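You operate a simulated robot arm through the tools that you are given. There is no shell and no other tool.

Carry out the task below with a simulated two-armed robot. There is one attempt and no reset: what you move stays moved.

## Task
Bring the air up to 7 bar, reset, jog about ten labels on and turn the rewinder off.
Fine: go by the gauge and the count on the screen; work no other control.

It is judged by the outcome, as a careful person would: the job done as asked, and still so three seconds after it is handed in. It fails if anything else is knocked over, pushed out of place, dropped, spilled or broken.

## Robot
Two 7-joint arms with two-finger parallel grippers on one trunk that stands fixed in place. Base frame: the origin is at the foot of the trunk, x ahead of it, y to its left, z up. Readings come in cm, degrees, newtons and seconds.
The left shoulder is at [3, 11.9, 110.4], the right one opposite. With the tool pointing down near the work surface each hand reaches from about 26 to 68 cm from the base axis, measured 20 degrees to its own side. Payload 3.43 kg a hand.
Tool frame (each hand has its own): the origin (TCP) lies between the finger pads and is the grasp point; the fingertips stand 3 cm ahead of it; z points along the fingers, y is the line along which they close. The gripper opens to 9.4 cm. The fingers are 2.8 cm wide and 1 cm thick; the gripper's body (5 by 9.6 cm) begins 5.5 cm behind the TCP.
Orientation is that of the tool frame in the base frame, as a unit quaternion [x, y, z, w]. With the fingers straight down and closing along the base's y, the tool's x points along the base's -x, its y along +y and its z along -z.

## Interface
- The arms move only by the tool play_rows. It takes "left_rows", "right_rows" or both (then of equal length, played together; a hand with none holds still); each is a list of rows, each a list of 7 numbers: the turn, a rotation vector about the tool's x, y, z in degrees, then the shift along the tool's x, y, z in m, then the opening in per cent of the stroke, from 0 (shut) to 100 (fully open). In form: [[wx, wy, wz, tx, ty, tz, hand], ...]. A call has 1 to 20 rows; each row is the pose to reach, as a shift and turn from the pose commanded when the call began, along the tool's axes at that moment. Each row takes 0.2 s and may step no farther than 5 cm and 8.6 degrees from the row before; otherwise, or with a gripper value out of range, the whole call is refused. Where a pose cannot be reached the arm comes as near as it can. A force on the tool above 40 N (or 10 N above the force at the start of the call, whichever is more), or a blocked arm, ends the call early, and 0.2 s more pass. The fingers move at their own pace (about 7.2 cm/s each) and stop on an object; they squeeze with about 44 N. The grip force told is the motor's: it shows also when the fingers shut on nothing. Time passes only in rows, and 0.2 s behind the last, so rows that repeat a pose let the fingers close. It gives the time, the measured TCP pose, the force on the tool (base axes), the opening and the grip force at its end, in the units of the frame above (readings bear some noise), with the torque about the TCP (base axes, N m) and any sound that the robot's microphone picked up.
- Cameras (640 x 400 px; columns grow to the right, rows downward): "scene" is now at [3.76, -4.27, 181.07]; the picture's right is [-0.54, -0.84, 0.00], its down [-0.62, 0.40, -0.68] and it looks along [0.57, -0.37, -0.73] (base axes); focal length 312 px, centre (320, 200). "left" rides on the left gripper at [7.6, -1.4, -10.2] in its tool frame; the picture's right is [0.18, 0.98, 0.00], its down [-0.75, 0.14, -0.64] and it looks along [-0.63, 0.12, 0.77] (tool axes); focal length 243 px, centre (320, 200). "right" rides on the right gripper at [7.6, 1.4, -10.2] in its tool frame; the picture's right is [-0.18, 0.98, 0.00], its down [-0.75, -0.14, -0.64] and it looks along [-0.63, -0.12, 0.77] (tool axes); focal length 243 px, centre (320, 200). There is no depth. A picture from a camera that has moved, and an enlarged one, comes with that camera's place and axes in the base frame and with its lens.
- camera(camera): a new picture of that camera. The clock stands still meanwhile.
- slide_trunk(by): slides the trunk up (or, below 0, down) by that many cm; the arms and the scene camera ride with it, the base frame stays. It gives what a move gives, with no picture.
- head_to(pan, tilt): turns the head with the scene camera to pan (to the left, within 143 degrees either way) and tilt (down, from -29 to 69), counted from straight ahead of the robot. It gives what a move gives.
- enlarge(camera, box): a new picture of the part [left, top, right, bottom] of that camera's present view, enlarged. The clock stands still meanwhile.
- close_job(): hands the job in; it is judged then, once.

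Nothing tells you positions but the pictures and the camera data. Unless the task says otherwise, let go and move clear before handing in.

The tools are called by a JSON object that holds its "op" and its "data". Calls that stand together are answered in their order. play_rows: Moves the arms, as the interface text tells. Its arguments: {"type":"object","properties":{"left_rows":{"type":"array","items":{"type":"array","items":{"type":"number"}}},"right_rows":{"type":"array","items":{"type":"array","items":{"type":"number"}}}},"required":[]} The other tools are called the same way: slide_trunk (by) slides the trunk up or down; head_to (pan, tilt) turns the head that bears the scene camera; camera (camera) takes a picture; enlarge (camera, box) takes an enlarged picture of a part of a camera's view; close_job () hands the job in.

At the start:

```text
t: 0.0
left_eef_pos: [29.41, -4.03, 151.55]
left_tcp_rot: [0.0, 1.0, 0.0, 0.0]
left_force: [-0.5, 0.2, -0.1]
left_moment: [0.04, -0.02, 0.02]
left_gripper_width: 9.41
left_finger_force: 0.1
right_eef_pos: [21.63, -29.29, 151.46]
right_tcp_rot: [0.0, 1.0, 0.0, 0.0]
right_force: [-0.1, -0.3, 0.2]
right_moment: [0.03, 0.01, 0.03]
right_gripper_width: 9.4
right_finger_force: 0.1
trunk travel left (down, up): [-37.0, 4.0]
head pan, tilt: [-32.9, 47.3]
```

scene: 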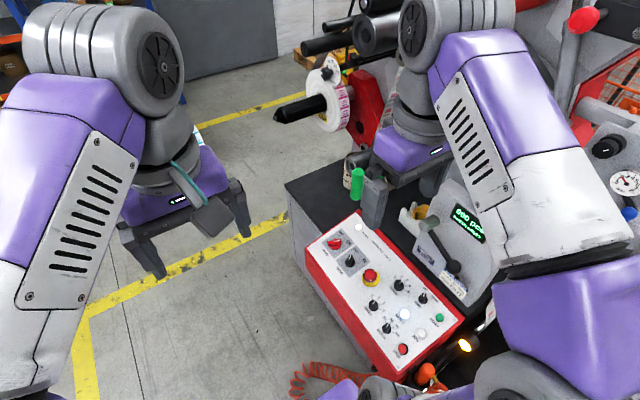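
right: 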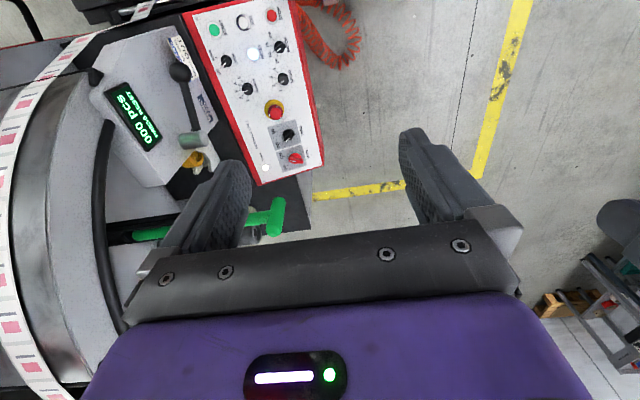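
left: 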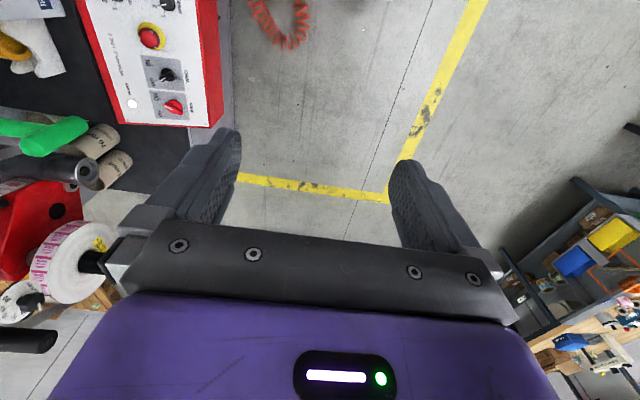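

I see a label machine with a red-framed control panel, a count display and, to the right, an air gauge with a regulator knob. I'll look closer before moving anything.

{"op": "enlarge", "data": {"camera": "scene", "box": [290, 200, 480, 390]}}

{"op": "enlarge", "data": {"camera": "scene", "box": [540, 100, 640, 260]}}

{"op": "enlarge", "data": {"camera": "right", "box": [80, 0, 340, 200]}}

{"op": "enlarge", "data": {"camera": "scene", "box": [380, 160, 500, 310]}}

```text
2.11 times, centred on (385, 295) of scene
camera zoom: at [3.76, -4.27, 181.07], right [-0.54, -0.84, 0.0], down [-0.62, 0.4, -0.68], along [0.57, -0.37, -0.73], focal length 656 px, centre (183, 0)
```

zoom: 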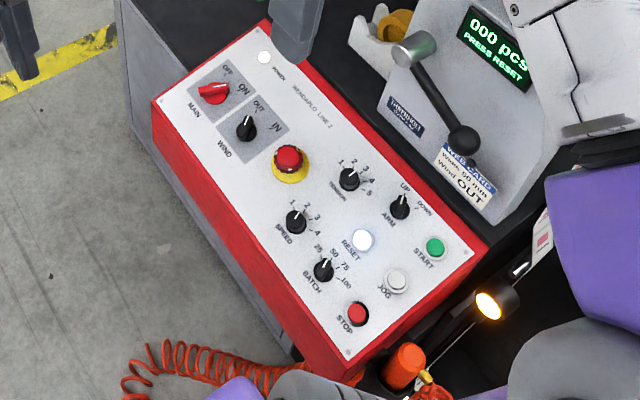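

```text
2.50 times, centred on (590, 180) of scene
camera zoom: at [3.76, -4.27, 181.07], right [-0.54, -0.84, 0.0], down [-0.62, 0.4, -0.68], along [0.57, -0.37, -0.73], focal length 779 px, centre (-355, 250)
```

zoom: 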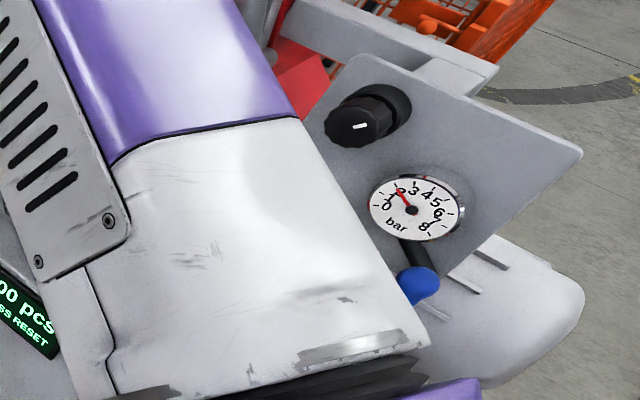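

```text
2.00 times, centred on (210, 100) of right
camera zoom: at [13.94, -27.76, 161.67], right [0.18, 0.98, 0.0], down [0.75, -0.14, 0.64], along [0.63, -0.12, -0.77], focal length 485 px, centre (540, 400)
```

zoom: 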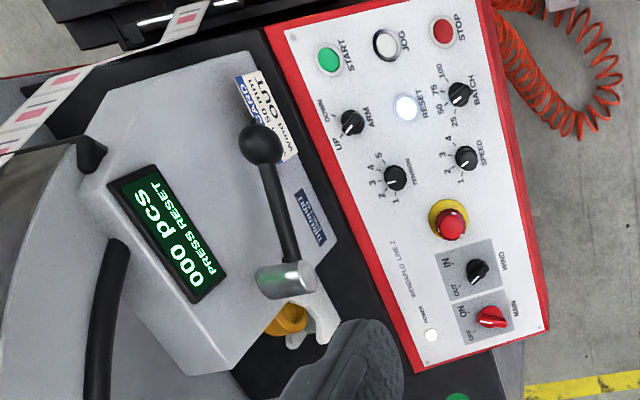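

```text
2.67 times, centred on (440, 235) of scene
camera zoom: at [3.76, -4.27, 181.07], right [-0.54, -0.84, 0.0], down [-0.62, 0.4, -0.68], along [0.57, -0.37, -0.73], focal length 831 px, centre (0, 107)
```

zoom: 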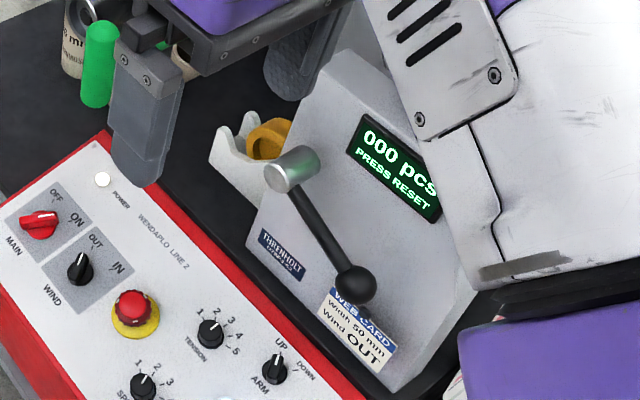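

The panel carries MAIN, WIND, RESET, JOG, START and STOP, the screen says "000 pcs / PRESS RESET", and the gauge with its black regulator knob is at the right. I'll turn the head to see the gauge area better.

{"op": "head_to", "data": {"pan": -60, "tilt": 45}}

{"op": "camera", "data": {"camera": "scene"}}

```text
t: 0.9
left_eef_pos: [29.32, -3.94, 151.46]
left_tcp_rot: [0.0, 1.0, 0.0, 0.0]
left_force: [-0.5, -0.3, 0.2]
left_moment: [0.01, -0.01, 0.01]
left_gripper_width: 9.39
left_finger_force: 0.1
right_eef_pos: [21.69, -29.22, 151.5]
right_tcp_rot: [0.0, 1.0, -0.001, 0.0]
right_force: [0.7, 0.1, -0.3]
right_moment: [0.0, -0.01, 0.0]
right_gripper_width: 9.41
right_finger_force: 0.1
trunk travel left (down, up): [-37.0, 4.0]
head pan, tilt: [-60.0, 45.0]
```

```text
taken
camera scene: at [1.17, -7.0, 181.4], right [-0.87, -0.5, 0.0], down [-0.35, 0.61, -0.71], along [0.35, -0.61, -0.71], focal length 312 px, centre (320, 200)
```

scene: 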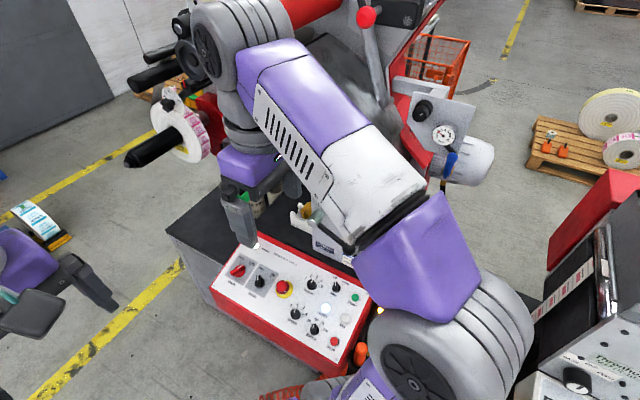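

{"op": "enlarge", "data": {"camera": "scene", "box": [380, 60, 520, 200]}}

{"op": "enlarge", "data": {"camera": "scene", "box": [520, 170, 640, 400]}}

{"op": "head_to", "data": {"pan": -95, "tilt": 45}}

{"op": "camera", "data": {"camera": "scene"}}

```text
2.86 times, centred on (450, 130) of scene
camera zoom: at [1.17, -7.0, 181.4], right [-0.87, -0.5, 0.0], down [-0.35, 0.61, -0.71], along [0.35, -0.61, -0.71], focal length 890 px, centre (-51, 400)
```

zoom: 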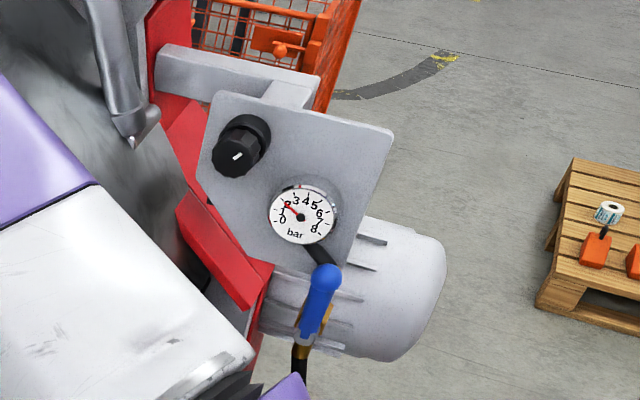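

```text
1.74 times, centred on (580, 285) of scene
camera zoom: at [1.17, -7.0, 181.4], right [-0.87, -0.5, 0.0], down [-0.35, 0.61, -0.71], along [0.35, -0.61, -0.71], focal length 542 px, centre (-132, 52)
```

zoom: 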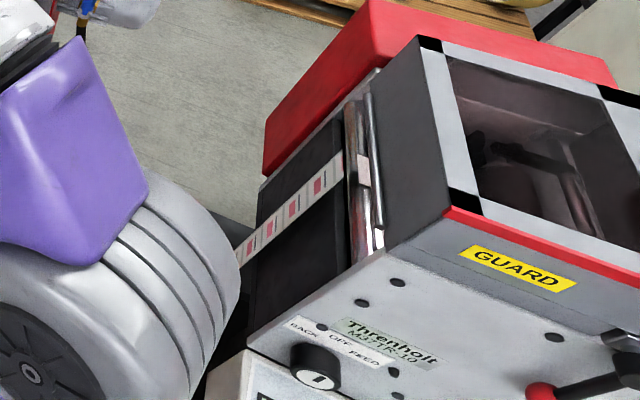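

```text
t: 1.9
left_eef_pos: [29.52, -4.12, 151.34]
left_tcp_rot: [0.0, 1.0, 0.0, 0.0]
left_force: [-0.4, 0.4, -0.1]
left_moment: [-0.03, 0.0, -0.02]
left_gripper_width: 9.42
left_finger_force: 0.1
right_eef_pos: [21.71, -29.23, 151.54]
right_tcp_rot: [0.0, 1.0, 0.0, 0.0]
right_force: [-0.3, 0.2, -0.1]
right_moment: [-0.02, 0.02, 0.0]
right_gripper_width: 9.41
right_finger_force: 0.1
trunk travel left (down, up): [-37.0, 4.0]
head pan, tilt: [-95.0, 45.0]
```

```text
taken
camera scene: at [-3.6, -8.06, 181.4], right [-1.0, 0.09, 0.0], down [0.06, 0.7, -0.71], along [-0.06, -0.7, -0.71], focal length 312 px, centre (320, 200)
```

scene: 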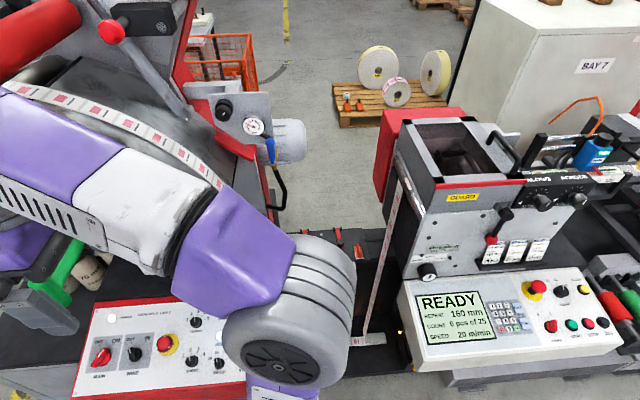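

A second machine stands to the right and is not part of this job. The gauge plate looks vertical and facing +y, at roughly (7, -73, 142), with the knob at about (13, -70, 147) and the panel near z 90. I'll turn the right hand to point along -y in free air, then look again.

{"op": "play_rows", "data": {"right_rows": [[8.2, 0, 0, 0.006, -0.012, 0, 100], [16.4, 0, 0, 0.012, -0.024, 0, 100], [24.6, 0, 0, 0.018, -0.036, 0, 100], [32.8, 0, 0, 0.024, -0.048, 0, 100], [41, 0, 0, 0.03, -0.06, 0, 100], [49.2, 0, 0, 0.036, -0.072, 0, 100], [57.4, 0, 0, 0.042, -0.084, 0, 100], [65.6, 0, 0, 0.048, -0.096, 0, 100], [73.8, 0, 0, 0.054, -0.108, 0, 100], [82, 0, 0, 0.06, -0.12, 0, 100], [90, 0, 0, 0.066, -0.13, 0, 100]]}}

{"op": "camera", "data": {"camera": "scene"}}

{"op": "camera", "data": {"camera": "right"}}

```text
t: 4.3
left_eef_pos: [29.5, -4.03, 151.49]
left_tcp_rot: [0.0, 1.0, 0.0, 0.0]
left_force: [-0.2, -0.1, 0.1]
left_moment: [0.02, 0.02, 0.05]
left_gripper_width: 9.39
left_finger_force: 0.0
right_eef_pos: [15.08, -42.21, 151.51]
right_tcp_rot: [0.0, -0.706, 0.708, 0.0]
right_force: [-0.1, -0.9, -0.1]
right_moment: [0.04, -0.02, 0.02]
right_gripper_width: 9.39
right_finger_force: 0.1
trunk travel left (down, up): [-37.0, 4.0]
head pan, tilt: [-95.0, 45.0]
```

```text
taken
camera scene: at [-3.62, -8.08, 181.4], right [-1.0, 0.09, 0.0], down [0.06, 0.7, -0.71], along [-0.06, -0.7, -0.71], focal length 312 px, centre (320, 200)
```

scene: 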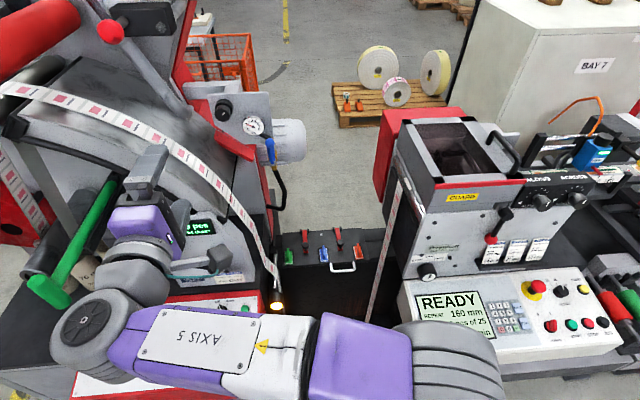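

```text
taken
camera right: at [7.32, -31.89, 149.95], right [0.18, 0.0, -0.98], down [0.75, 0.64, 0.14], along [0.63, -0.77, 0.12], focal length 243 px, centre (320, 200)
```

right: 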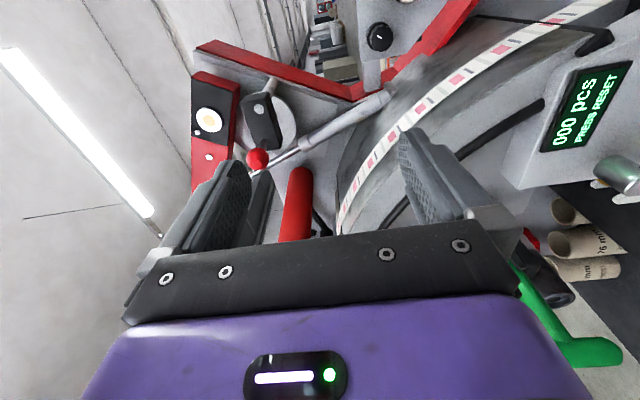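

The right hand now points along -y, and its camera sees the knob, the screen and the web. Triangulating puts the knob near (14.8, -83, 141) and the gauge near (8.6, -85, 134). I'll zoom in on both.

{"op": "enlarge", "data": {"camera": "right", "box": [320, 0, 480, 100]}}

{"op": "enlarge", "data": {"camera": "scene", "box": [190, 70, 310, 170]}}

{"op": "enlarge", "data": {"camera": "scene", "box": [60, 0, 320, 170]}}

```text
4.00 times, centred on (400, 50) of right
camera zoom: at [7.32, -31.89, 149.95], right [0.18, 0.0, -0.98], down [0.75, 0.64, 0.14], along [0.63, -0.77, 0.12], focal length 970 px, centre (0, 800)
```

zoom: 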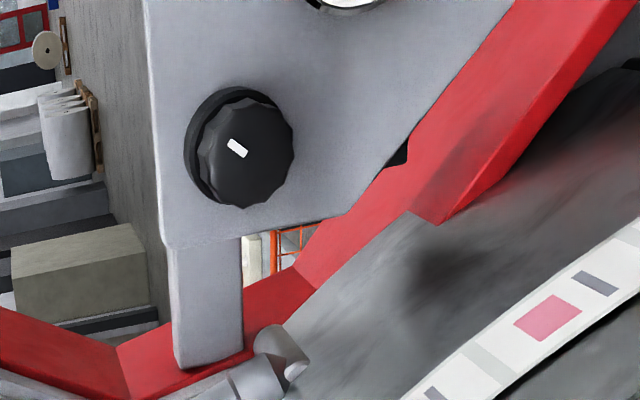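

```text
4.00 times, centred on (250, 120) of scene
camera zoom: at [-3.62, -8.08, 181.4], right [-1.0, 0.09, 0.0], down [0.06, 0.7, -0.71], along [-0.06, -0.7, -0.71], focal length 1247 px, centre (600, 520)
```

zoom: 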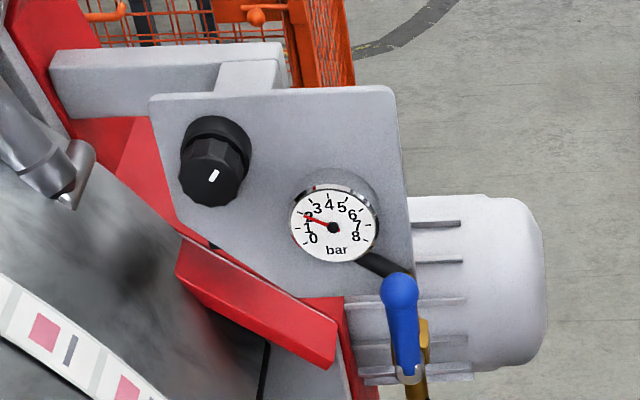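

```text
2.35 times, centred on (190, 85) of scene
camera zoom: at [-3.62, -8.08, 181.4], right [-1.0, 0.09, 0.0], down [0.06, 0.7, -0.71], along [-0.06, -0.7, -0.71], focal length 733 px, centre (626, 471)
```

zoom: 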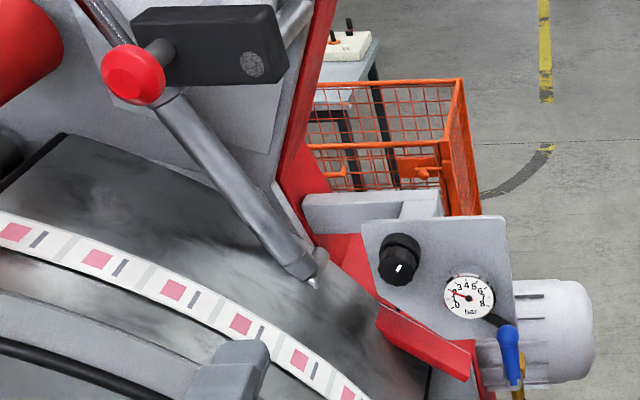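

The knob axis is close to horizontal along y, with the knob front near (14.7, -82, 140.6). The current pointing direction suits it and the lane ahead looks free, so I'll advance to a standoff of about 18 cm and re-measure.

{"op": "play_rows", "data": {"right_rows": [[0, 0, 0, 0.001, 0.018, 0.035, 100], [0, 0, 0, 0.001, 0.036, 0.07, 100], [0, 0, 0, 0.002, 0.054, 0.105, 100], [0, 0, 0, 0.002, 0.072, 0.14, 100], [0, 0, 0, 0.003, 0.09, 0.175, 100], [0, 0, 0, 0.004, 0.109, 0.21, 100]]}}

{"op": "camera", "data": {"camera": "scene"}}

{"op": "camera", "data": {"camera": "right"}}

```text
t: 5.7
left_eef_pos: [29.43, -4.19, 151.51]
left_tcp_rot: [0.001, 1.0, 0.0, 0.001]
left_force: [0.6, 0.4, -0.3]
left_moment: [0.03, 0.04, -0.03]
left_gripper_width: 9.42
left_finger_force: 0.1
right_eef_pos: [14.59, -63.4, 140.62]
right_tcp_rot: [0.0, 0.707, -0.707, 0.0]
right_force: [0.4, -0.4, -0.4]
right_moment: [-0.03, 0.03, -0.01]
right_gripper_width: 9.39
right_finger_force: 0.0
trunk travel left (down, up): [-37.0, 4.0]
head pan, tilt: [-95.0, 45.0]
```

```text
taken
camera scene: at [-3.54, -8.23, 181.39], right [-1.0, 0.09, 0.0], down [0.06, 0.71, -0.71], along [-0.06, -0.7, -0.71], focal length 312 px, centre (320, 200)
```

scene: 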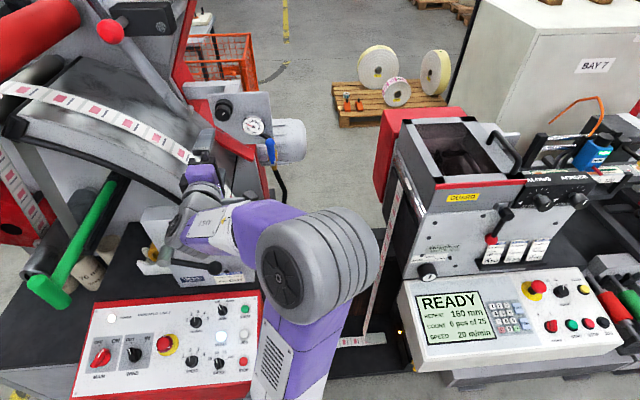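

```text
taken
camera right: at [6.83, -53.16, 139.09], right [0.18, 0.0, -0.98], down [0.75, 0.64, 0.14], along [0.63, -0.77, 0.12], focal length 243 px, centre (320, 200)
```

right: 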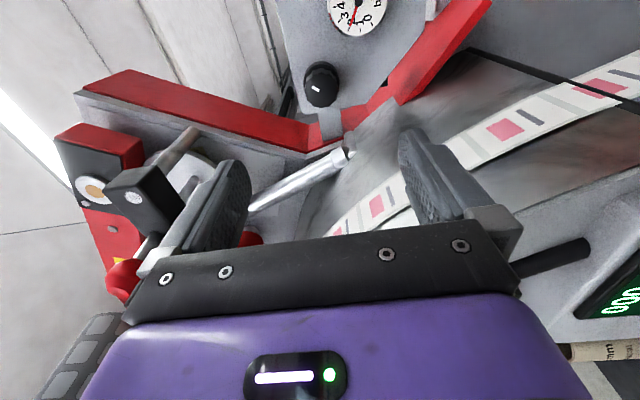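

The arm folds well and the hand is lined up about 18 cm before the knob, with the web and rod clear to the +x side. I'll zoom in to refine the knob's position.

{"op": "enlarge", "data": {"camera": "right", "box": [280, 0, 408, 140]}}

{"op": "enlarge", "data": {"camera": "scene", "box": [170, 80, 290, 220]}}

```text
2.86 times, centred on (344, 70) of right
camera zoom: at [6.83, -53.16, 139.09], right [0.18, 0.0, -0.98], down [0.75, 0.64, 0.14], along [0.63, -0.77, 0.12], focal length 693 px, centre (251, 571)
```

zoom: 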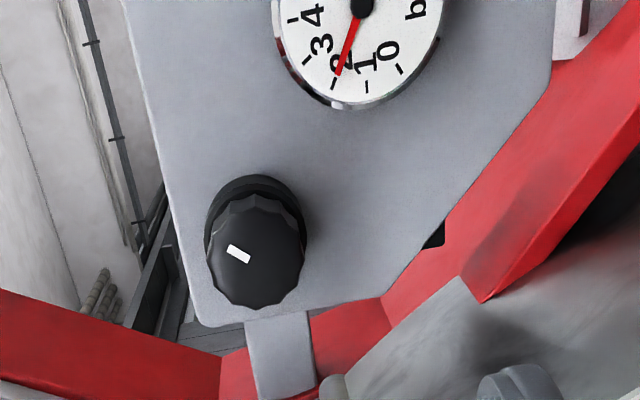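

```text
2.86 times, centred on (230, 150) of scene
camera zoom: at [-3.54, -8.23, 181.39], right [-1.0, 0.09, 0.0], down [0.06, 0.71, -0.71], along [-0.06, -0.7, -0.71], focal length 890 px, centre (577, 343)
```

zoom: 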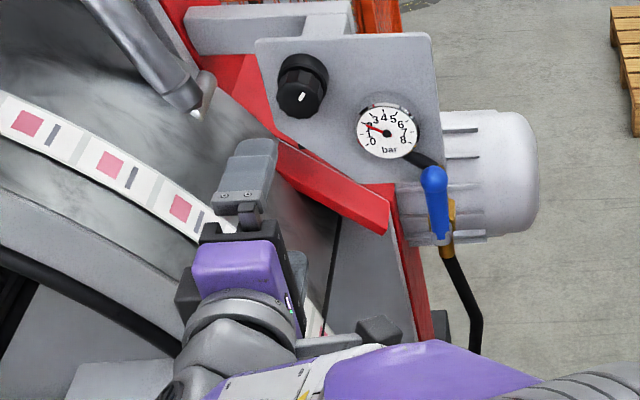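

The knob front refines to about (14.8, -82.3, 140.4). I'll move forward so the fingertips stop just short of it, then check alignment.

{"op": "play_rows", "data": {"right_rows": [[0, 0, 0, -0.001, 0.001, 0.035, 100], [0, 0, 0, -0.002, 0.002, 0.07, 100], [0, 0, 0, -0.002, 0.002, 0.1, 100], [0, 0, 0, -0.002, 0.002, 0.125, 90], [0, 0, 0, -0.002, 0.002, 0.145, 85]]}}

{"op": "camera", "data": {"camera": "right"}}

{"op": "enlarge", "data": {"camera": "scene", "box": [170, 80, 290, 220]}}

```text
t: 6.9
left_eef_pos: [29.54, -4.11, 151.55]
left_tcp_rot: [-0.001, 1.0, -0.001, 0.0]
left_force: [-0.7, 0.3, 0.2]
left_moment: [0.04, -0.02, -0.03]
left_gripper_width: 9.39
left_finger_force: 0.0
right_eef_pos: [15.0, -77.77, 140.53]
right_tcp_rot: [0.001, 0.707, -0.707, -0.001]
right_force: [-0.1, 0.1, -0.2]
right_moment: [0.04, 0.02, 0.01]
right_gripper_width: 8.0
right_finger_force: 0.1
trunk travel left (down, up): [-37.0, 4.0]
head pan, tilt: [-95.0, 45.0]
```

```text
taken
camera right: at [7.17, -67.46, 139.0], right [0.18, 0.0, -0.98], down [0.75, 0.64, 0.14], along [0.63, -0.77, 0.12], focal length 243 px, centre (320, 200)
```

right: 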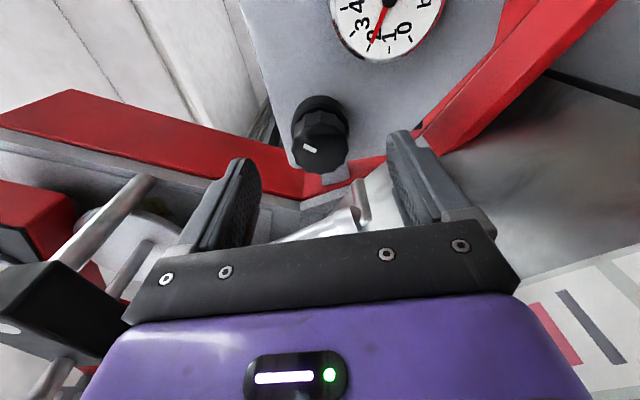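

```text
2.86 times, centred on (230, 150) of scene
camera zoom: at [-3.58, -8.09, 181.39], right [-1.0, 0.09, 0.0], down [0.06, 0.7, -0.71], along [-0.06, -0.7, -0.71], focal length 890 px, centre (577, 343)
```

zoom: 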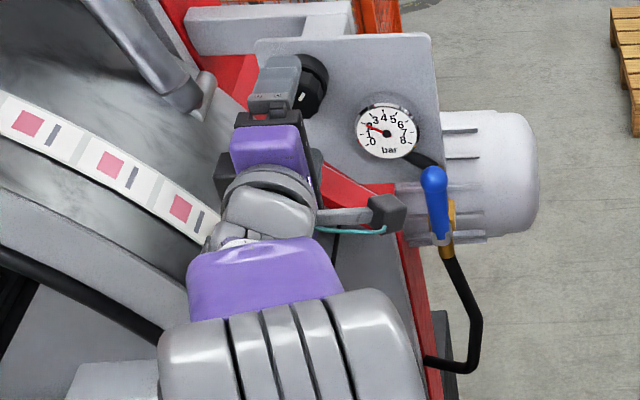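

The knob sits within about 1–2 mm of the tool axis. I'll advance 3.5 cm, close on it, and make a small clockwise trial turn.

{"op": "play_rows", "data": {"right_rows": [[0, 0, 0, 0, 0, 0.012, 85], [0, 0, 0, 0, 0, 0.024, 85], [0, 0, 0, 0, 0, 0.034, 85], [0, 0, 0, 0, 0, 0.034, 60], [0, 0, 0, 0, 0, 0.034, 30], [0, 0, 0, 0, 0, 0.034, 20], [0, 0, 0, 0, 0, 0.034, 20]]}}

{"op": "camera", "data": {"camera": "right"}}

{"op": "enlarge", "data": {"camera": "scene", "box": [190, 80, 290, 160]}}

```text
t: 8.5
left_eef_pos: [29.52, -4.15, 151.6]
left_tcp_rot: [-0.001, 1.0, 0.0, 0.0]
left_force: [-0.7, 0.5, 0.6]
left_moment: [-0.02, 0.0, 0.0]
left_gripper_width: 9.39
left_finger_force: 0.1
right_eef_pos: [14.8, -81.19, 140.52]
right_tcp_rot: [0.001, -0.706, 0.708, 0.0]
right_force: [2.2, -6.8, 8.6]
right_moment: [-0.24, -0.01, 0.23]
right_gripper_width: 3.73
right_finger_force: 44.4
trunk travel left (down, up): [-37.0, 4.0]
head pan, tilt: [-95.0, 45.0]
```

```text
taken
camera right: at [7.16, -70.89, 138.96], right [0.18, 0.0, -0.98], down [0.75, 0.64, 0.14], along [0.63, -0.77, 0.12], focal length 243 px, centre (320, 200)
```

right: 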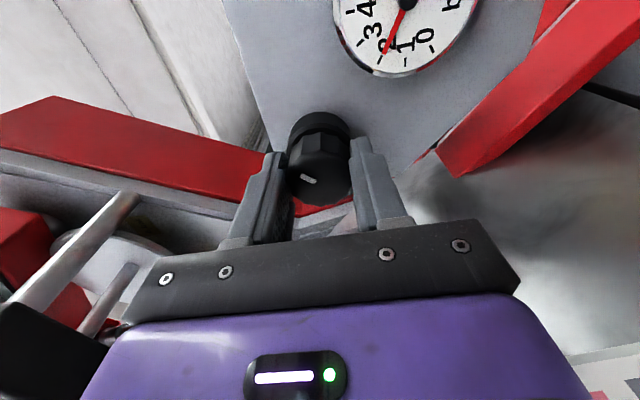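

```text
5.00 times, centred on (240, 120) of scene
camera zoom: at [-3.6, -8.08, 181.4], right [-1.0, 0.09, 0.0], down [0.06, 0.7, -0.71], along [-0.06, -0.7, -0.71], focal length 1558 px, centre (720, 600)
```

zoom: 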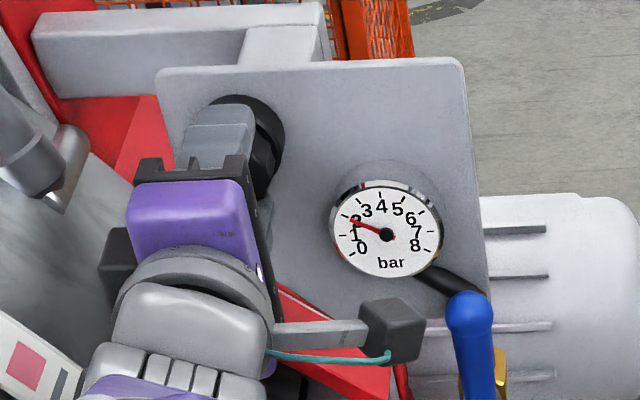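

The grip holds at 3.7 cm across the knob, and the gauge reads about 1.8–2 bar with its face readable. Now a trial clockwise turn.

{"op": "play_rows", "data": {"right_rows": [[0, 0, 6, 0, 0, 0, 20], [0, 0, 12, 0, 0, 0, 20], [0, 0, 18, 0, 0, 0, 20], [0, 0, 24, 0, 0, 0, 20], [0, 0, 30, 0, 0, 0, 20]]}}

{"op": "camera", "data": {"camera": "right"}}

{"op": "enlarge", "data": {"camera": "scene", "box": [190, 80, 290, 160]}}

```text
t: 9.7
left_eef_pos: [29.62, -4.16, 151.57]
left_tcp_rot: [0.0, 1.0, -0.001, 0.0]
left_force: [-0.5, -0.6, 0.1]
left_moment: [0.0, -0.03, 0.01]
left_gripper_width: 9.41
left_finger_force: 0.0
right_eef_pos: [15.01, -81.11, 140.55]
right_tcp_rot: [-0.184, -0.682, 0.683, -0.184]
right_force: [3.7, -11.1, 13.7]
right_moment: [-0.24, -0.01, -0.09]
right_gripper_width: 3.73
right_finger_force: 45.3
trunk travel left (down, up): [-37.0, 4.0]
head pan, tilt: [-95.0, 45.0]
```

```text
taken
camera right: at [8.91, -70.89, 135.29], right [0.65, 0.0, -0.76], down [0.58, 0.64, 0.5], along [0.49, -0.77, 0.42], focal length 243 px, centre (320, 200)
```

right: 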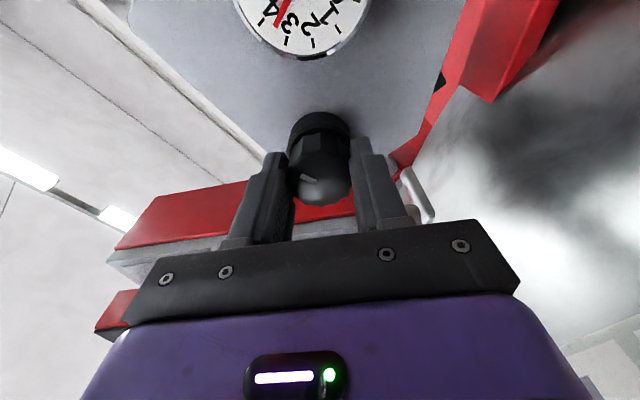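

```text
5.00 times, centred on (240, 120) of scene
camera zoom: at [-3.55, -8.13, 181.4], right [-1.0, 0.09, 0.0], down [0.06, 0.7, -0.71], along [-0.06, -0.7, -0.71], focal length 1558 px, centre (720, 600)
```

zoom: 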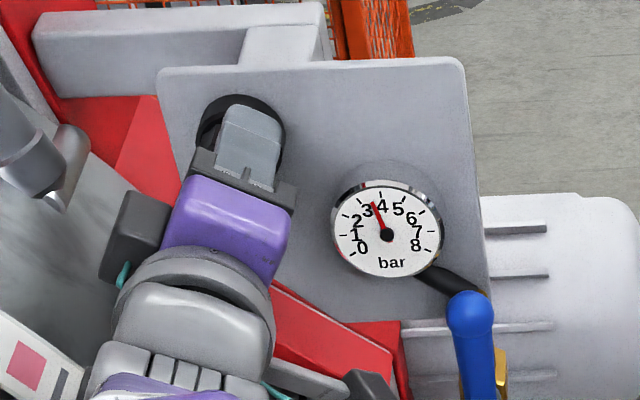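

Clockwise raises the pressure: 30° took it from about 2.0 to about 3.4 bar, so roughly 75° more is needed. I'll turn another 45° and read again.

{"op": "play_rows", "data": {"right_rows": [[0, 0, 6, 0, 0, 0, 20], [0, 0, 12, 0, 0, 0, 20], [0, 0, 18, 0, 0, 0, 20], [0, 0, 24, 0, 0, 0, 20], [0, 0, 30, 0, 0, 0, 20], [0, 0, 36, 0, 0, 0, 20], [0, 0, 42, 0, 0, 0, 20], [0, 0, 48, 0, 0, 0, 20], [0, 0, 48, 0, 0, 0, 20]]}}

{"op": "enlarge", "data": {"camera": "scene", "box": [190, 80, 290, 160]}}

{"op": "camera", "data": {"camera": "right"}}

```text
t: 11.7
left_eef_pos: [29.57, -4.18, 151.59]
left_tcp_rot: [0.0, 1.0, 0.0, 0.0]
left_force: [0.0, -0.5, -0.6]
left_moment: [0.02, -0.01, 0.01]
left_gripper_width: 9.4
left_finger_force: 0.1
right_eef_pos: [14.91, -81.15, 140.39]
right_tcp_rot: [0.444, 0.55, -0.548, 0.446]
right_force: [6.6, -9.6, 11.4]
right_moment: [-0.4, 0.01, 0.33]
right_gripper_width: 3.75
right_finger_force: 45.6
trunk travel left (down, up): [-37.0, 4.0]
head pan, tilt: [-95.0, 45.0]
```

```text
5.00 times, centred on (240, 120) of scene
camera zoom: at [-3.45, -8.12, 181.4], right [-1.0, 0.09, 0.0], down [0.06, 0.7, -0.71], along [-0.06, -0.7, -0.71], focal length 1558 px, centre (720, 600)
```

zoom: 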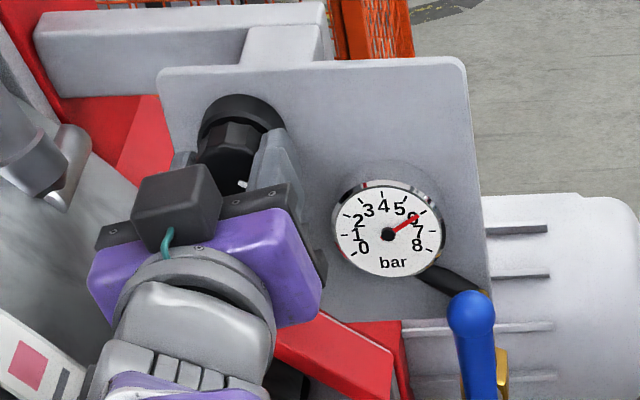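

```text
taken
camera right: at [14.67, -70.88, 132.57], right [1.0, 0.0, -0.02], down [0.02, 0.64, 0.77], along [0.02, -0.77, 0.64], focal length 243 px, centre (320, 200)
```

right: 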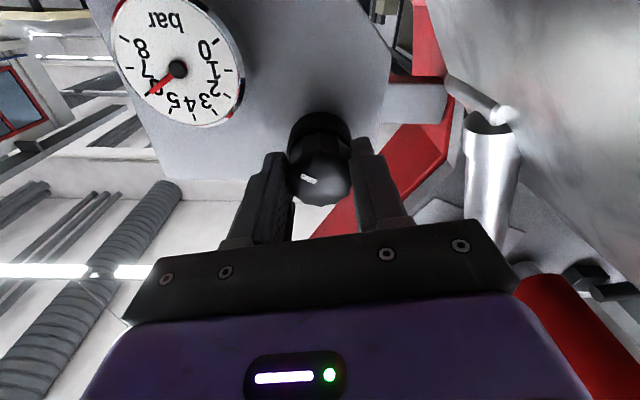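

{"op": "enlarge", "data": {"camera": "right", "box": [100, 0, 260, 140]}}

{"op": "enlarge", "data": {"camera": "scene", "box": [250, 110, 284, 142]}}

```text
2.86 times, centred on (180, 70) of right
camera zoom: at [14.67, -70.88, 132.57], right [1.0, 0.0, -0.02], down [0.02, 0.64, 0.77], along [0.02, -0.77, 0.64], focal length 693 px, centre (720, 571)
```

zoom: 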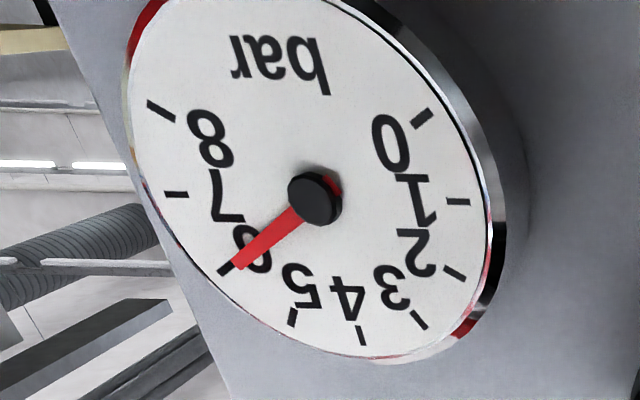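

```text
12.50 times, centred on (267, 126) of scene
camera zoom: at [-3.45, -8.12, 181.4], right [-1.0, 0.09, 0.0], down [0.06, 0.7, -0.71], along [-0.06, -0.7, -0.71], focal length 3896 px, centre (982, 1125)
```

zoom: 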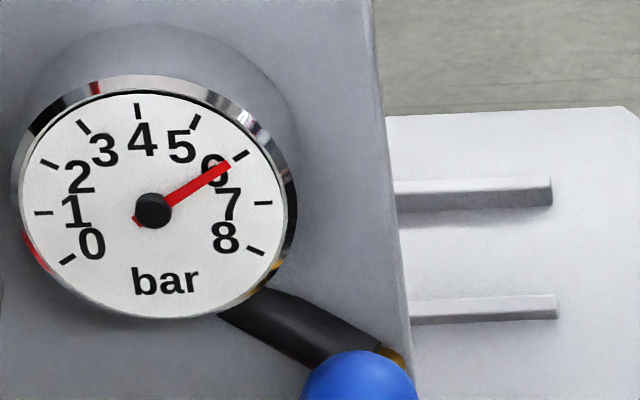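

The gauge reads almost exactly 6.0 after 78° in total, which is about 0.05 bar per degree. Another 19.5° should give 7.

{"op": "play_rows", "data": {"right_rows": [[0, 0, 6.5, 0, 0, 0, 20], [0, 0, 13, 0, 0, 0, 20], [0, 0, 19, 0, 0, 0, 20], [0, 0, 19, 0, 0, 0, 20], [0, 0, 19, 0, 0, 0, 20]]}}

{"op": "enlarge", "data": {"camera": "scene", "box": [250, 110, 284, 142]}}

{"op": "camera", "data": {"camera": "right"}}

```text
t: 12.9
left_eef_pos: [29.51, -4.12, 151.49]
left_tcp_rot: [0.0, 1.0, 0.0, -0.001]
left_force: [0.5, -0.1, 0.3]
left_moment: [0.0, 0.0, 0.0]
left_gripper_width: 9.4
left_finger_force: 0.0
right_eef_pos: [14.92, -81.06, 140.42]
right_tcp_rot: [0.53, 0.468, -0.469, 0.53]
right_force: [9.3, -9.3, 12.6]
right_moment: [-0.09, 0.01, 0.38]
right_gripper_width: 3.72
right_finger_force: 45.0
trunk travel left (down, up): [-37.0, 4.0]
head pan, tilt: [-95.0, 45.0]
```

```text
12.50 times, centred on (267, 126) of scene
camera zoom: at [-3.4, -8.11, 181.4], right [-1.0, 0.09, 0.0], down [0.06, 0.7, -0.71], along [-0.06, -0.7, -0.71], focal length 3896 px, centre (982, 1125)
```

zoom: 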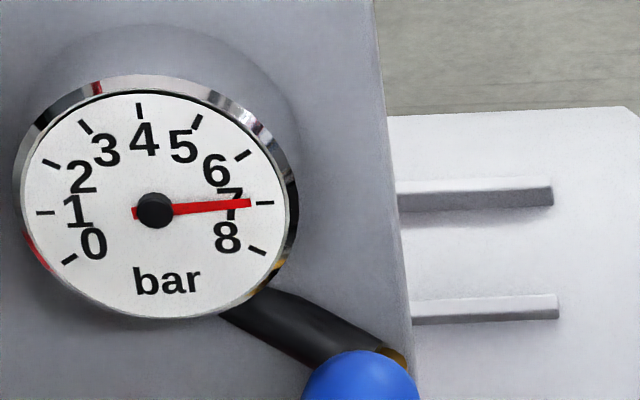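

```text
taken
camera right: at [17.23, -70.88, 132.92], right [0.95, 0.0, 0.3], down [-0.23, 0.64, 0.73], along [-0.19, -0.77, 0.61], focal length 243 px, centre (320, 200)
```

right: 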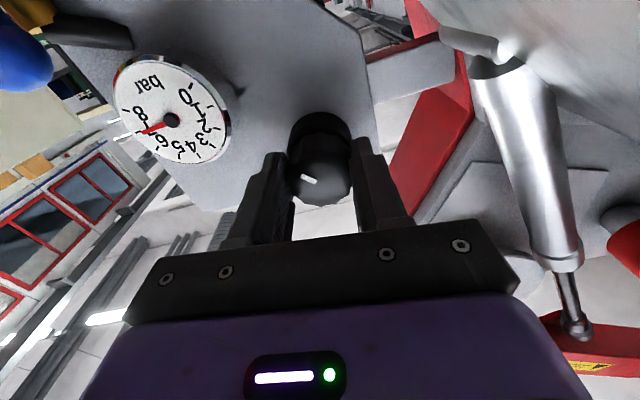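

{"op": "enlarge", "data": {"camera": "right", "box": [110, 55, 240, 165]}}

{"op": "enlarge", "data": {"camera": "scene", "box": [250, 116, 276, 136]}}

```text
3.64 times, centred on (175, 110) of right
camera zoom: at [17.23, -70.88, 132.92], right [0.95, 0.0, 0.3], down [-0.23, 0.64, 0.73], along [-0.19, -0.77, 0.61], focal length 882 px, centre (847, 527)
```

zoom: 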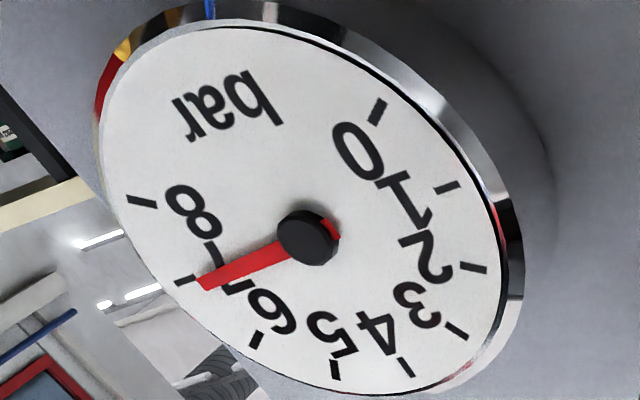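

```text
16.00 times, centred on (263, 126) of scene
camera zoom: at [-3.4, -8.11, 181.4], right [-1.0, 0.09, 0.0], down [0.06, 0.7, -0.71], along [-0.06, -0.7, -0.71], focal length 4987 px, centre (1232, 1384)
```

zoom: 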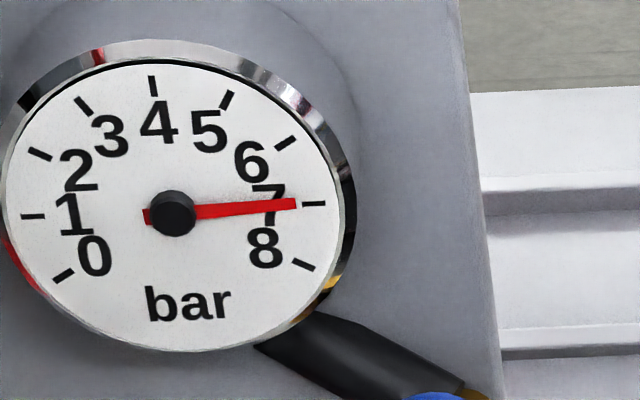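

It reads just under 7, about 6.9. I'll add 2° more, then release the knob and back straight off.

{"op": "play_rows", "data": {"right_rows": [[0, 0, 2, 0, 0, 0, 20], [0, 0, 2, 0, 0, 0, 20], [0, 0, 2, 0, 0, 0, 20]]}}

{"op": "enlarge", "data": {"camera": "scene", "box": [250, 116, 276, 136]}}

{"op": "enlarge", "data": {"camera": "right", "box": [110, 55, 240, 165]}}

```text
t: 13.7
left_eef_pos: [29.64, -4.09, 151.54]
left_tcp_rot: [0.001, 1.0, 0.0, -0.001]
left_force: [0.3, -0.3, 0.5]
left_moment: [0.01, -0.03, 0.01]
left_gripper_width: 9.41
left_finger_force: 0.1
right_eef_pos: [14.99, -81.09, 140.34]
right_tcp_rot: [0.538, 0.459, -0.459, 0.538]
right_force: [9.2, -7.3, 11.6]
right_moment: [-0.28, -0.01, 0.31]
right_gripper_width: 3.74
right_finger_force: 45.5
trunk travel left (down, up): [-37.0, 4.0]
head pan, tilt: [-95.0, 45.0]
```

```text
16.00 times, centred on (263, 126) of scene
camera zoom: at [-3.41, -8.07, 181.4], right [-1.0, 0.09, 0.0], down [0.06, 0.7, -0.71], along [-0.06, -0.7, -0.71], focal length 4987 px, centre (1232, 1384)
```

zoom: 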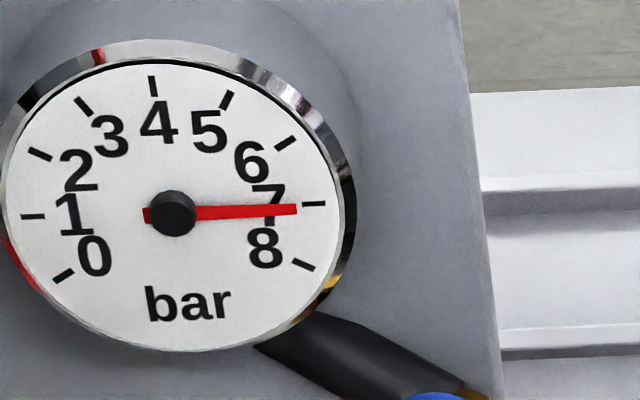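

```text
3.64 times, centred on (175, 110) of right
camera zoom: at [17.49, -70.88, 132.99], right [0.94, 0.0, 0.34], down [-0.26, 0.64, 0.72], along [-0.22, -0.77, 0.61], focal length 882 px, centre (847, 527)
```

zoom: 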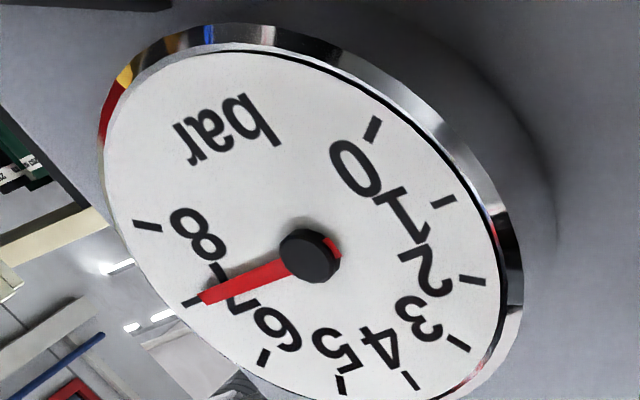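

The needle now lies on the 7 line. Releasing and backing straight out.

{"op": "play_rows", "data": {"right_rows": [[0, 0, 0, 0, 0, 0, 50], [0, 0, 0, 0, 0, 0, 75], [0, 0, 0, 0, 0, 0, 75], [0, 0, 0, 0, 0, -0.02, 75], [0, 0, 0, 0, 0, -0.05, 75], [0, 0, 0, 0, 0, -0.09, 75], [0, 0, 0, 0, 0, -0.13, 75]]}}

{"op": "enlarge", "data": {"camera": "scene", "box": [250, 116, 276, 136]}}

{"op": "camera", "data": {"camera": "scene"}}

{"op": "camera", "data": {"camera": "right"}}

```text
t: 15.3
left_eef_pos: [29.38, -3.95, 151.62]
left_tcp_rot: [-0.001, 1.0, -0.001, 0.001]
left_force: [0.0, 1.1, 0.1]
left_moment: [-0.02, -0.02, 0.0]
left_gripper_width: 9.41
left_finger_force: 0.1
right_eef_pos: [14.65, -67.98, 140.56]
right_tcp_rot: [0.537, 0.459, -0.46, 0.538]
right_force: [0.1, 1.1, -0.2]
right_moment: [-0.03, -0.01, 0.0]
right_gripper_width: 7.05
right_finger_force: 0.1
trunk travel left (down, up): [-37.0, 4.0]
head pan, tilt: [-95.0, 45.0]
```

```text
16.00 times, centred on (263, 126) of scene
camera zoom: at [-3.71, -7.89, 181.4], right [-1.0, 0.09, 0.0], down [0.06, 0.7, -0.71], along [-0.06, -0.71, -0.71], focal length 4987 px, centre (1232, 1384)
```

zoom: 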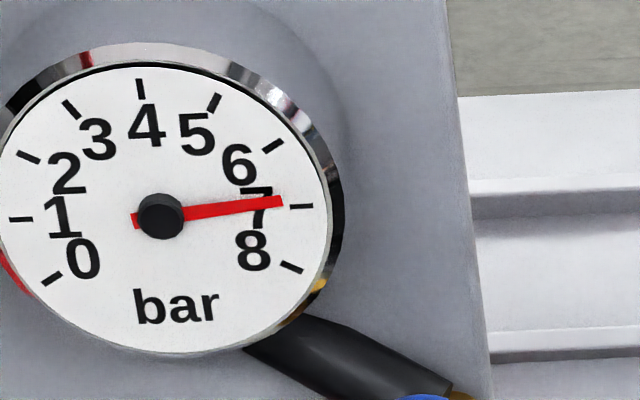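

```text
taken
camera scene: at [-3.71, -7.89, 181.4], right [-1.0, 0.09, 0.0], down [0.06, 0.7, -0.71], along [-0.06, -0.71, -0.71], focal length 312 px, centre (320, 200)
```

scene: 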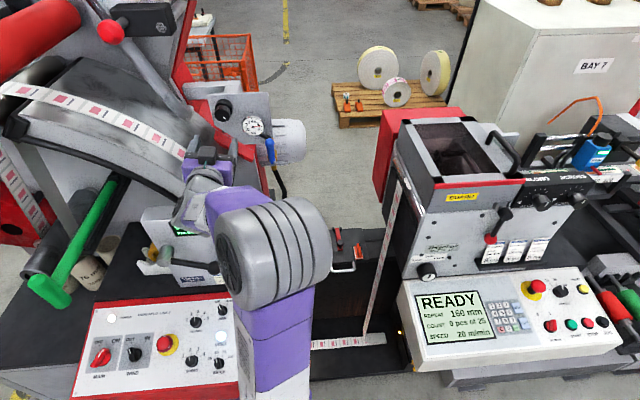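

```text
taken
camera right: at [17.24, -57.67, 133.14], right [0.94, 0.0, 0.34], down [-0.26, 0.64, 0.72], along [-0.22, -0.77, 0.61], focal length 243 px, centre (320, 200)
```

right: 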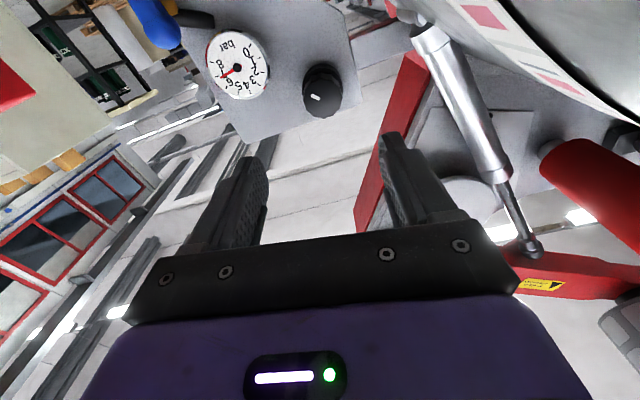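

On release the needle fell back slightly, to about 6.85. I'll regrip with a small centring correction, go a few degrees further to allow for that, and release again.

{"op": "play_rows", "data": {"right_rows": [[0, 0, 0, -0.001, 0.002, 0.04, 80], [0, 0, 0, -0.0015, 0.002, 0.08, 80], [0, 0, 0, -0.0015, 0.002, 0.11, 80], [0, 0, 0, -0.0015, 0.002, 0.13, 80], [0, 0, 0, -0.0015, 0.002, 0.13, 55], [0, 0, 0, -0.0015, 0.002, 0.13, 30], [0, 0, 0, -0.0015, 0.002, 0.13, 20], [0, 0, 0, -0.0015, 0.002, 0.13, 20]]}}

{"op": "enlarge", "data": {"camera": "scene", "box": [250, 116, 276, 136]}}

{"op": "camera", "data": {"camera": "right"}}

```text
t: 17.1
left_eef_pos: [29.3, -4.09, 151.54]
left_tcp_rot: [0.0, 1.0, -0.001, 0.001]
left_force: [0.2, 0.8, -0.3]
left_moment: [0.02, -0.02, -0.02]
left_gripper_width: 9.41
left_finger_force: 0.1
right_eef_pos: [14.92, -81.05, 140.55]
right_tcp_rot: [0.538, 0.459, -0.459, 0.538]
right_force: [-4.7, 0.0, -2.6]
right_moment: [0.09, -0.05, -0.35]
right_gripper_width: 3.74
right_finger_force: 45.0
trunk travel left (down, up): [-37.0, 4.0]
head pan, tilt: [-95.0, 45.0]
```

```text
16.00 times, centred on (263, 126) of scene
camera zoom: at [-3.75, -8.09, 181.39], right [-1.0, 0.09, 0.0], down [0.06, 0.7, -0.71], along [-0.06, -0.7, -0.71], focal length 4987 px, centre (1232, 1384)
```

zoom: 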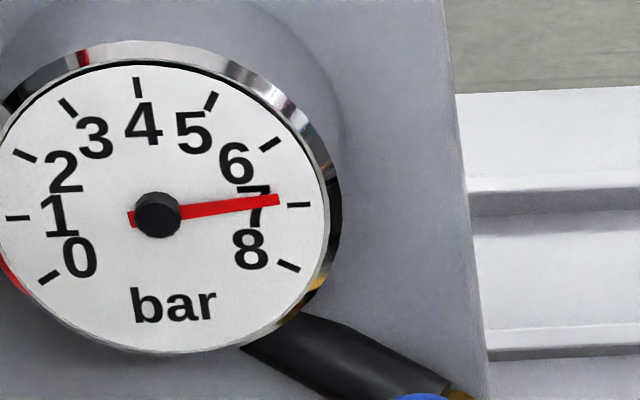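

```text
taken
camera right: at [17.51, -70.86, 133.19], right [0.94, 0.0, 0.34], down [-0.26, 0.64, 0.72], along [-0.22, -0.77, 0.6], focal length 243 px, centre (320, 200)
```

right: 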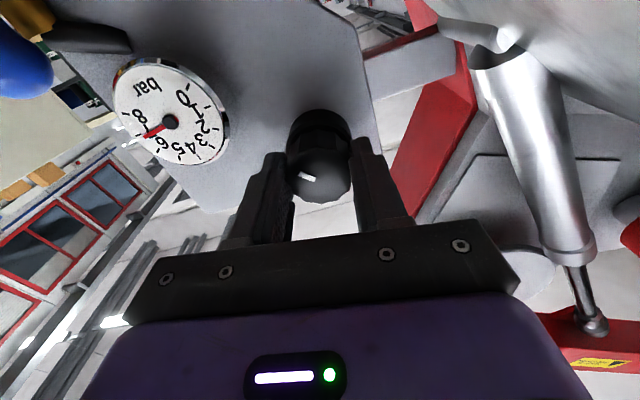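

The grip is now nearly stress-free and the gauge is unchanged at about 6.85. Turning +5° and then reading.

{"op": "play_rows", "data": {"right_rows": [[0, 0, 2.5, 0, 0, 0, 20], [0, 0, 5, 0, 0, 0, 20], [0, 0, 5, 0, 0, 0, 20], [0, 0, 5, 0, 0, 0, 20]]}}

{"op": "enlarge", "data": {"camera": "scene", "box": [250, 116, 276, 136]}}

```text
t: 18.1
left_eef_pos: [29.22, -4.12, 151.44]
left_tcp_rot: [0.0, 1.0, 0.0, 0.001]
left_force: [0.2, -0.3, 0.3]
left_moment: [-0.01, -0.01, -0.01]
left_gripper_width: 9.41
left_finger_force: 0.1
right_eef_pos: [14.92, -81.1, 140.48]
right_tcp_rot: [0.558, 0.435, -0.435, 0.557]
right_force: [-6.5, 2.0, -2.3]
right_moment: [0.05, 0.01, -0.24]
right_gripper_width: 3.73
right_finger_force: 44.5
trunk travel left (down, up): [-37.0, 4.0]
head pan, tilt: [-95.0, 45.0]
```

```text
16.00 times, centred on (263, 126) of scene
camera zoom: at [-3.77, -8.07, 181.39], right [-1.0, 0.09, 0.0], down [0.06, 0.7, -0.71], along [-0.06, -0.7, -0.71], focal length 4987 px, centre (1232, 1384)
```

zoom: 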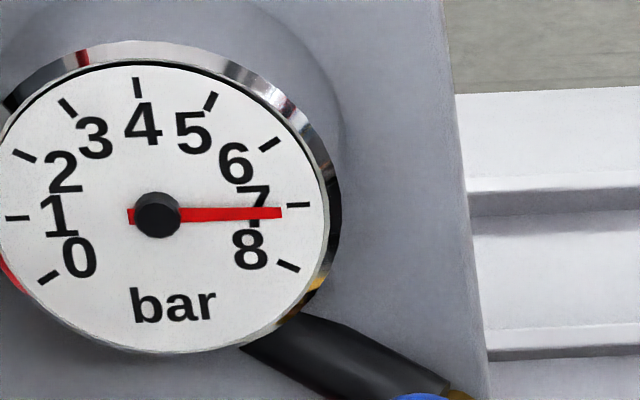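

Now about 7.05. Releasing slowly and checking whether it stays.

{"op": "play_rows", "data": {"right_rows": [[0, 0, 0, 0, 0, 0, 45], [0, 0, 0, 0, 0, 0, 60], [0, 0, 0, 0, 0, 0, 75], [0, 0, 0, 0, 0, 0, 80]]}}

{"op": "enlarge", "data": {"camera": "scene", "box": [250, 116, 276, 136]}}

{"op": "camera", "data": {"camera": "right"}}

```text
t: 19.1
left_eef_pos: [29.35, -4.08, 151.52]
left_tcp_rot: [0.0, 1.0, 0.001, 0.0]
left_force: [-0.2, -0.8, 1.1]
left_moment: [-0.01, 0.01, 0.0]
left_gripper_width: 9.39
left_finger_force: 0.0
right_eef_pos: [14.99, -81.12, 140.58]
right_tcp_rot: [0.557, 0.436, -0.435, 0.557]
right_force: [0.1, -0.1, -0.5]
right_moment: [0.0, -0.01, -0.03]
right_gripper_width: 7.52
right_finger_force: 0.0
trunk travel left (down, up): [-37.0, 4.0]
head pan, tilt: [-95.0, 45.0]
```

```text
16.00 times, centred on (263, 126) of scene
camera zoom: at [-3.62, -8.06, 181.4], right [-1.0, 0.09, 0.0], down [0.06, 0.7, -0.71], along [-0.06, -0.7, -0.71], focal length 4987 px, centre (1232, 1384)
```

zoom: 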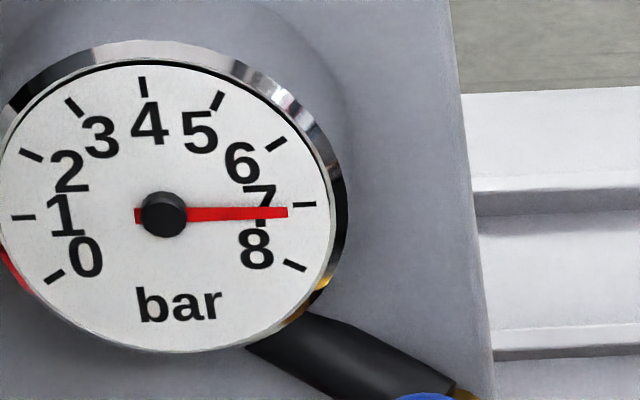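

```text
taken
camera right: at [18.24, -70.84, 133.44], right [0.91, 0.0, 0.42], down [-0.32, 0.64, 0.7], along [-0.27, -0.77, 0.58], focal length 243 px, centre (320, 200)
```

right: 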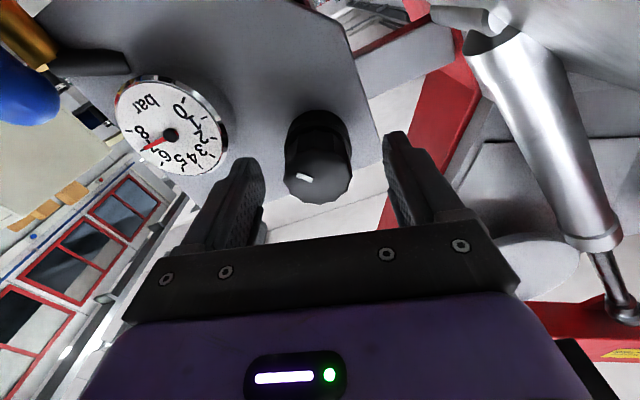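

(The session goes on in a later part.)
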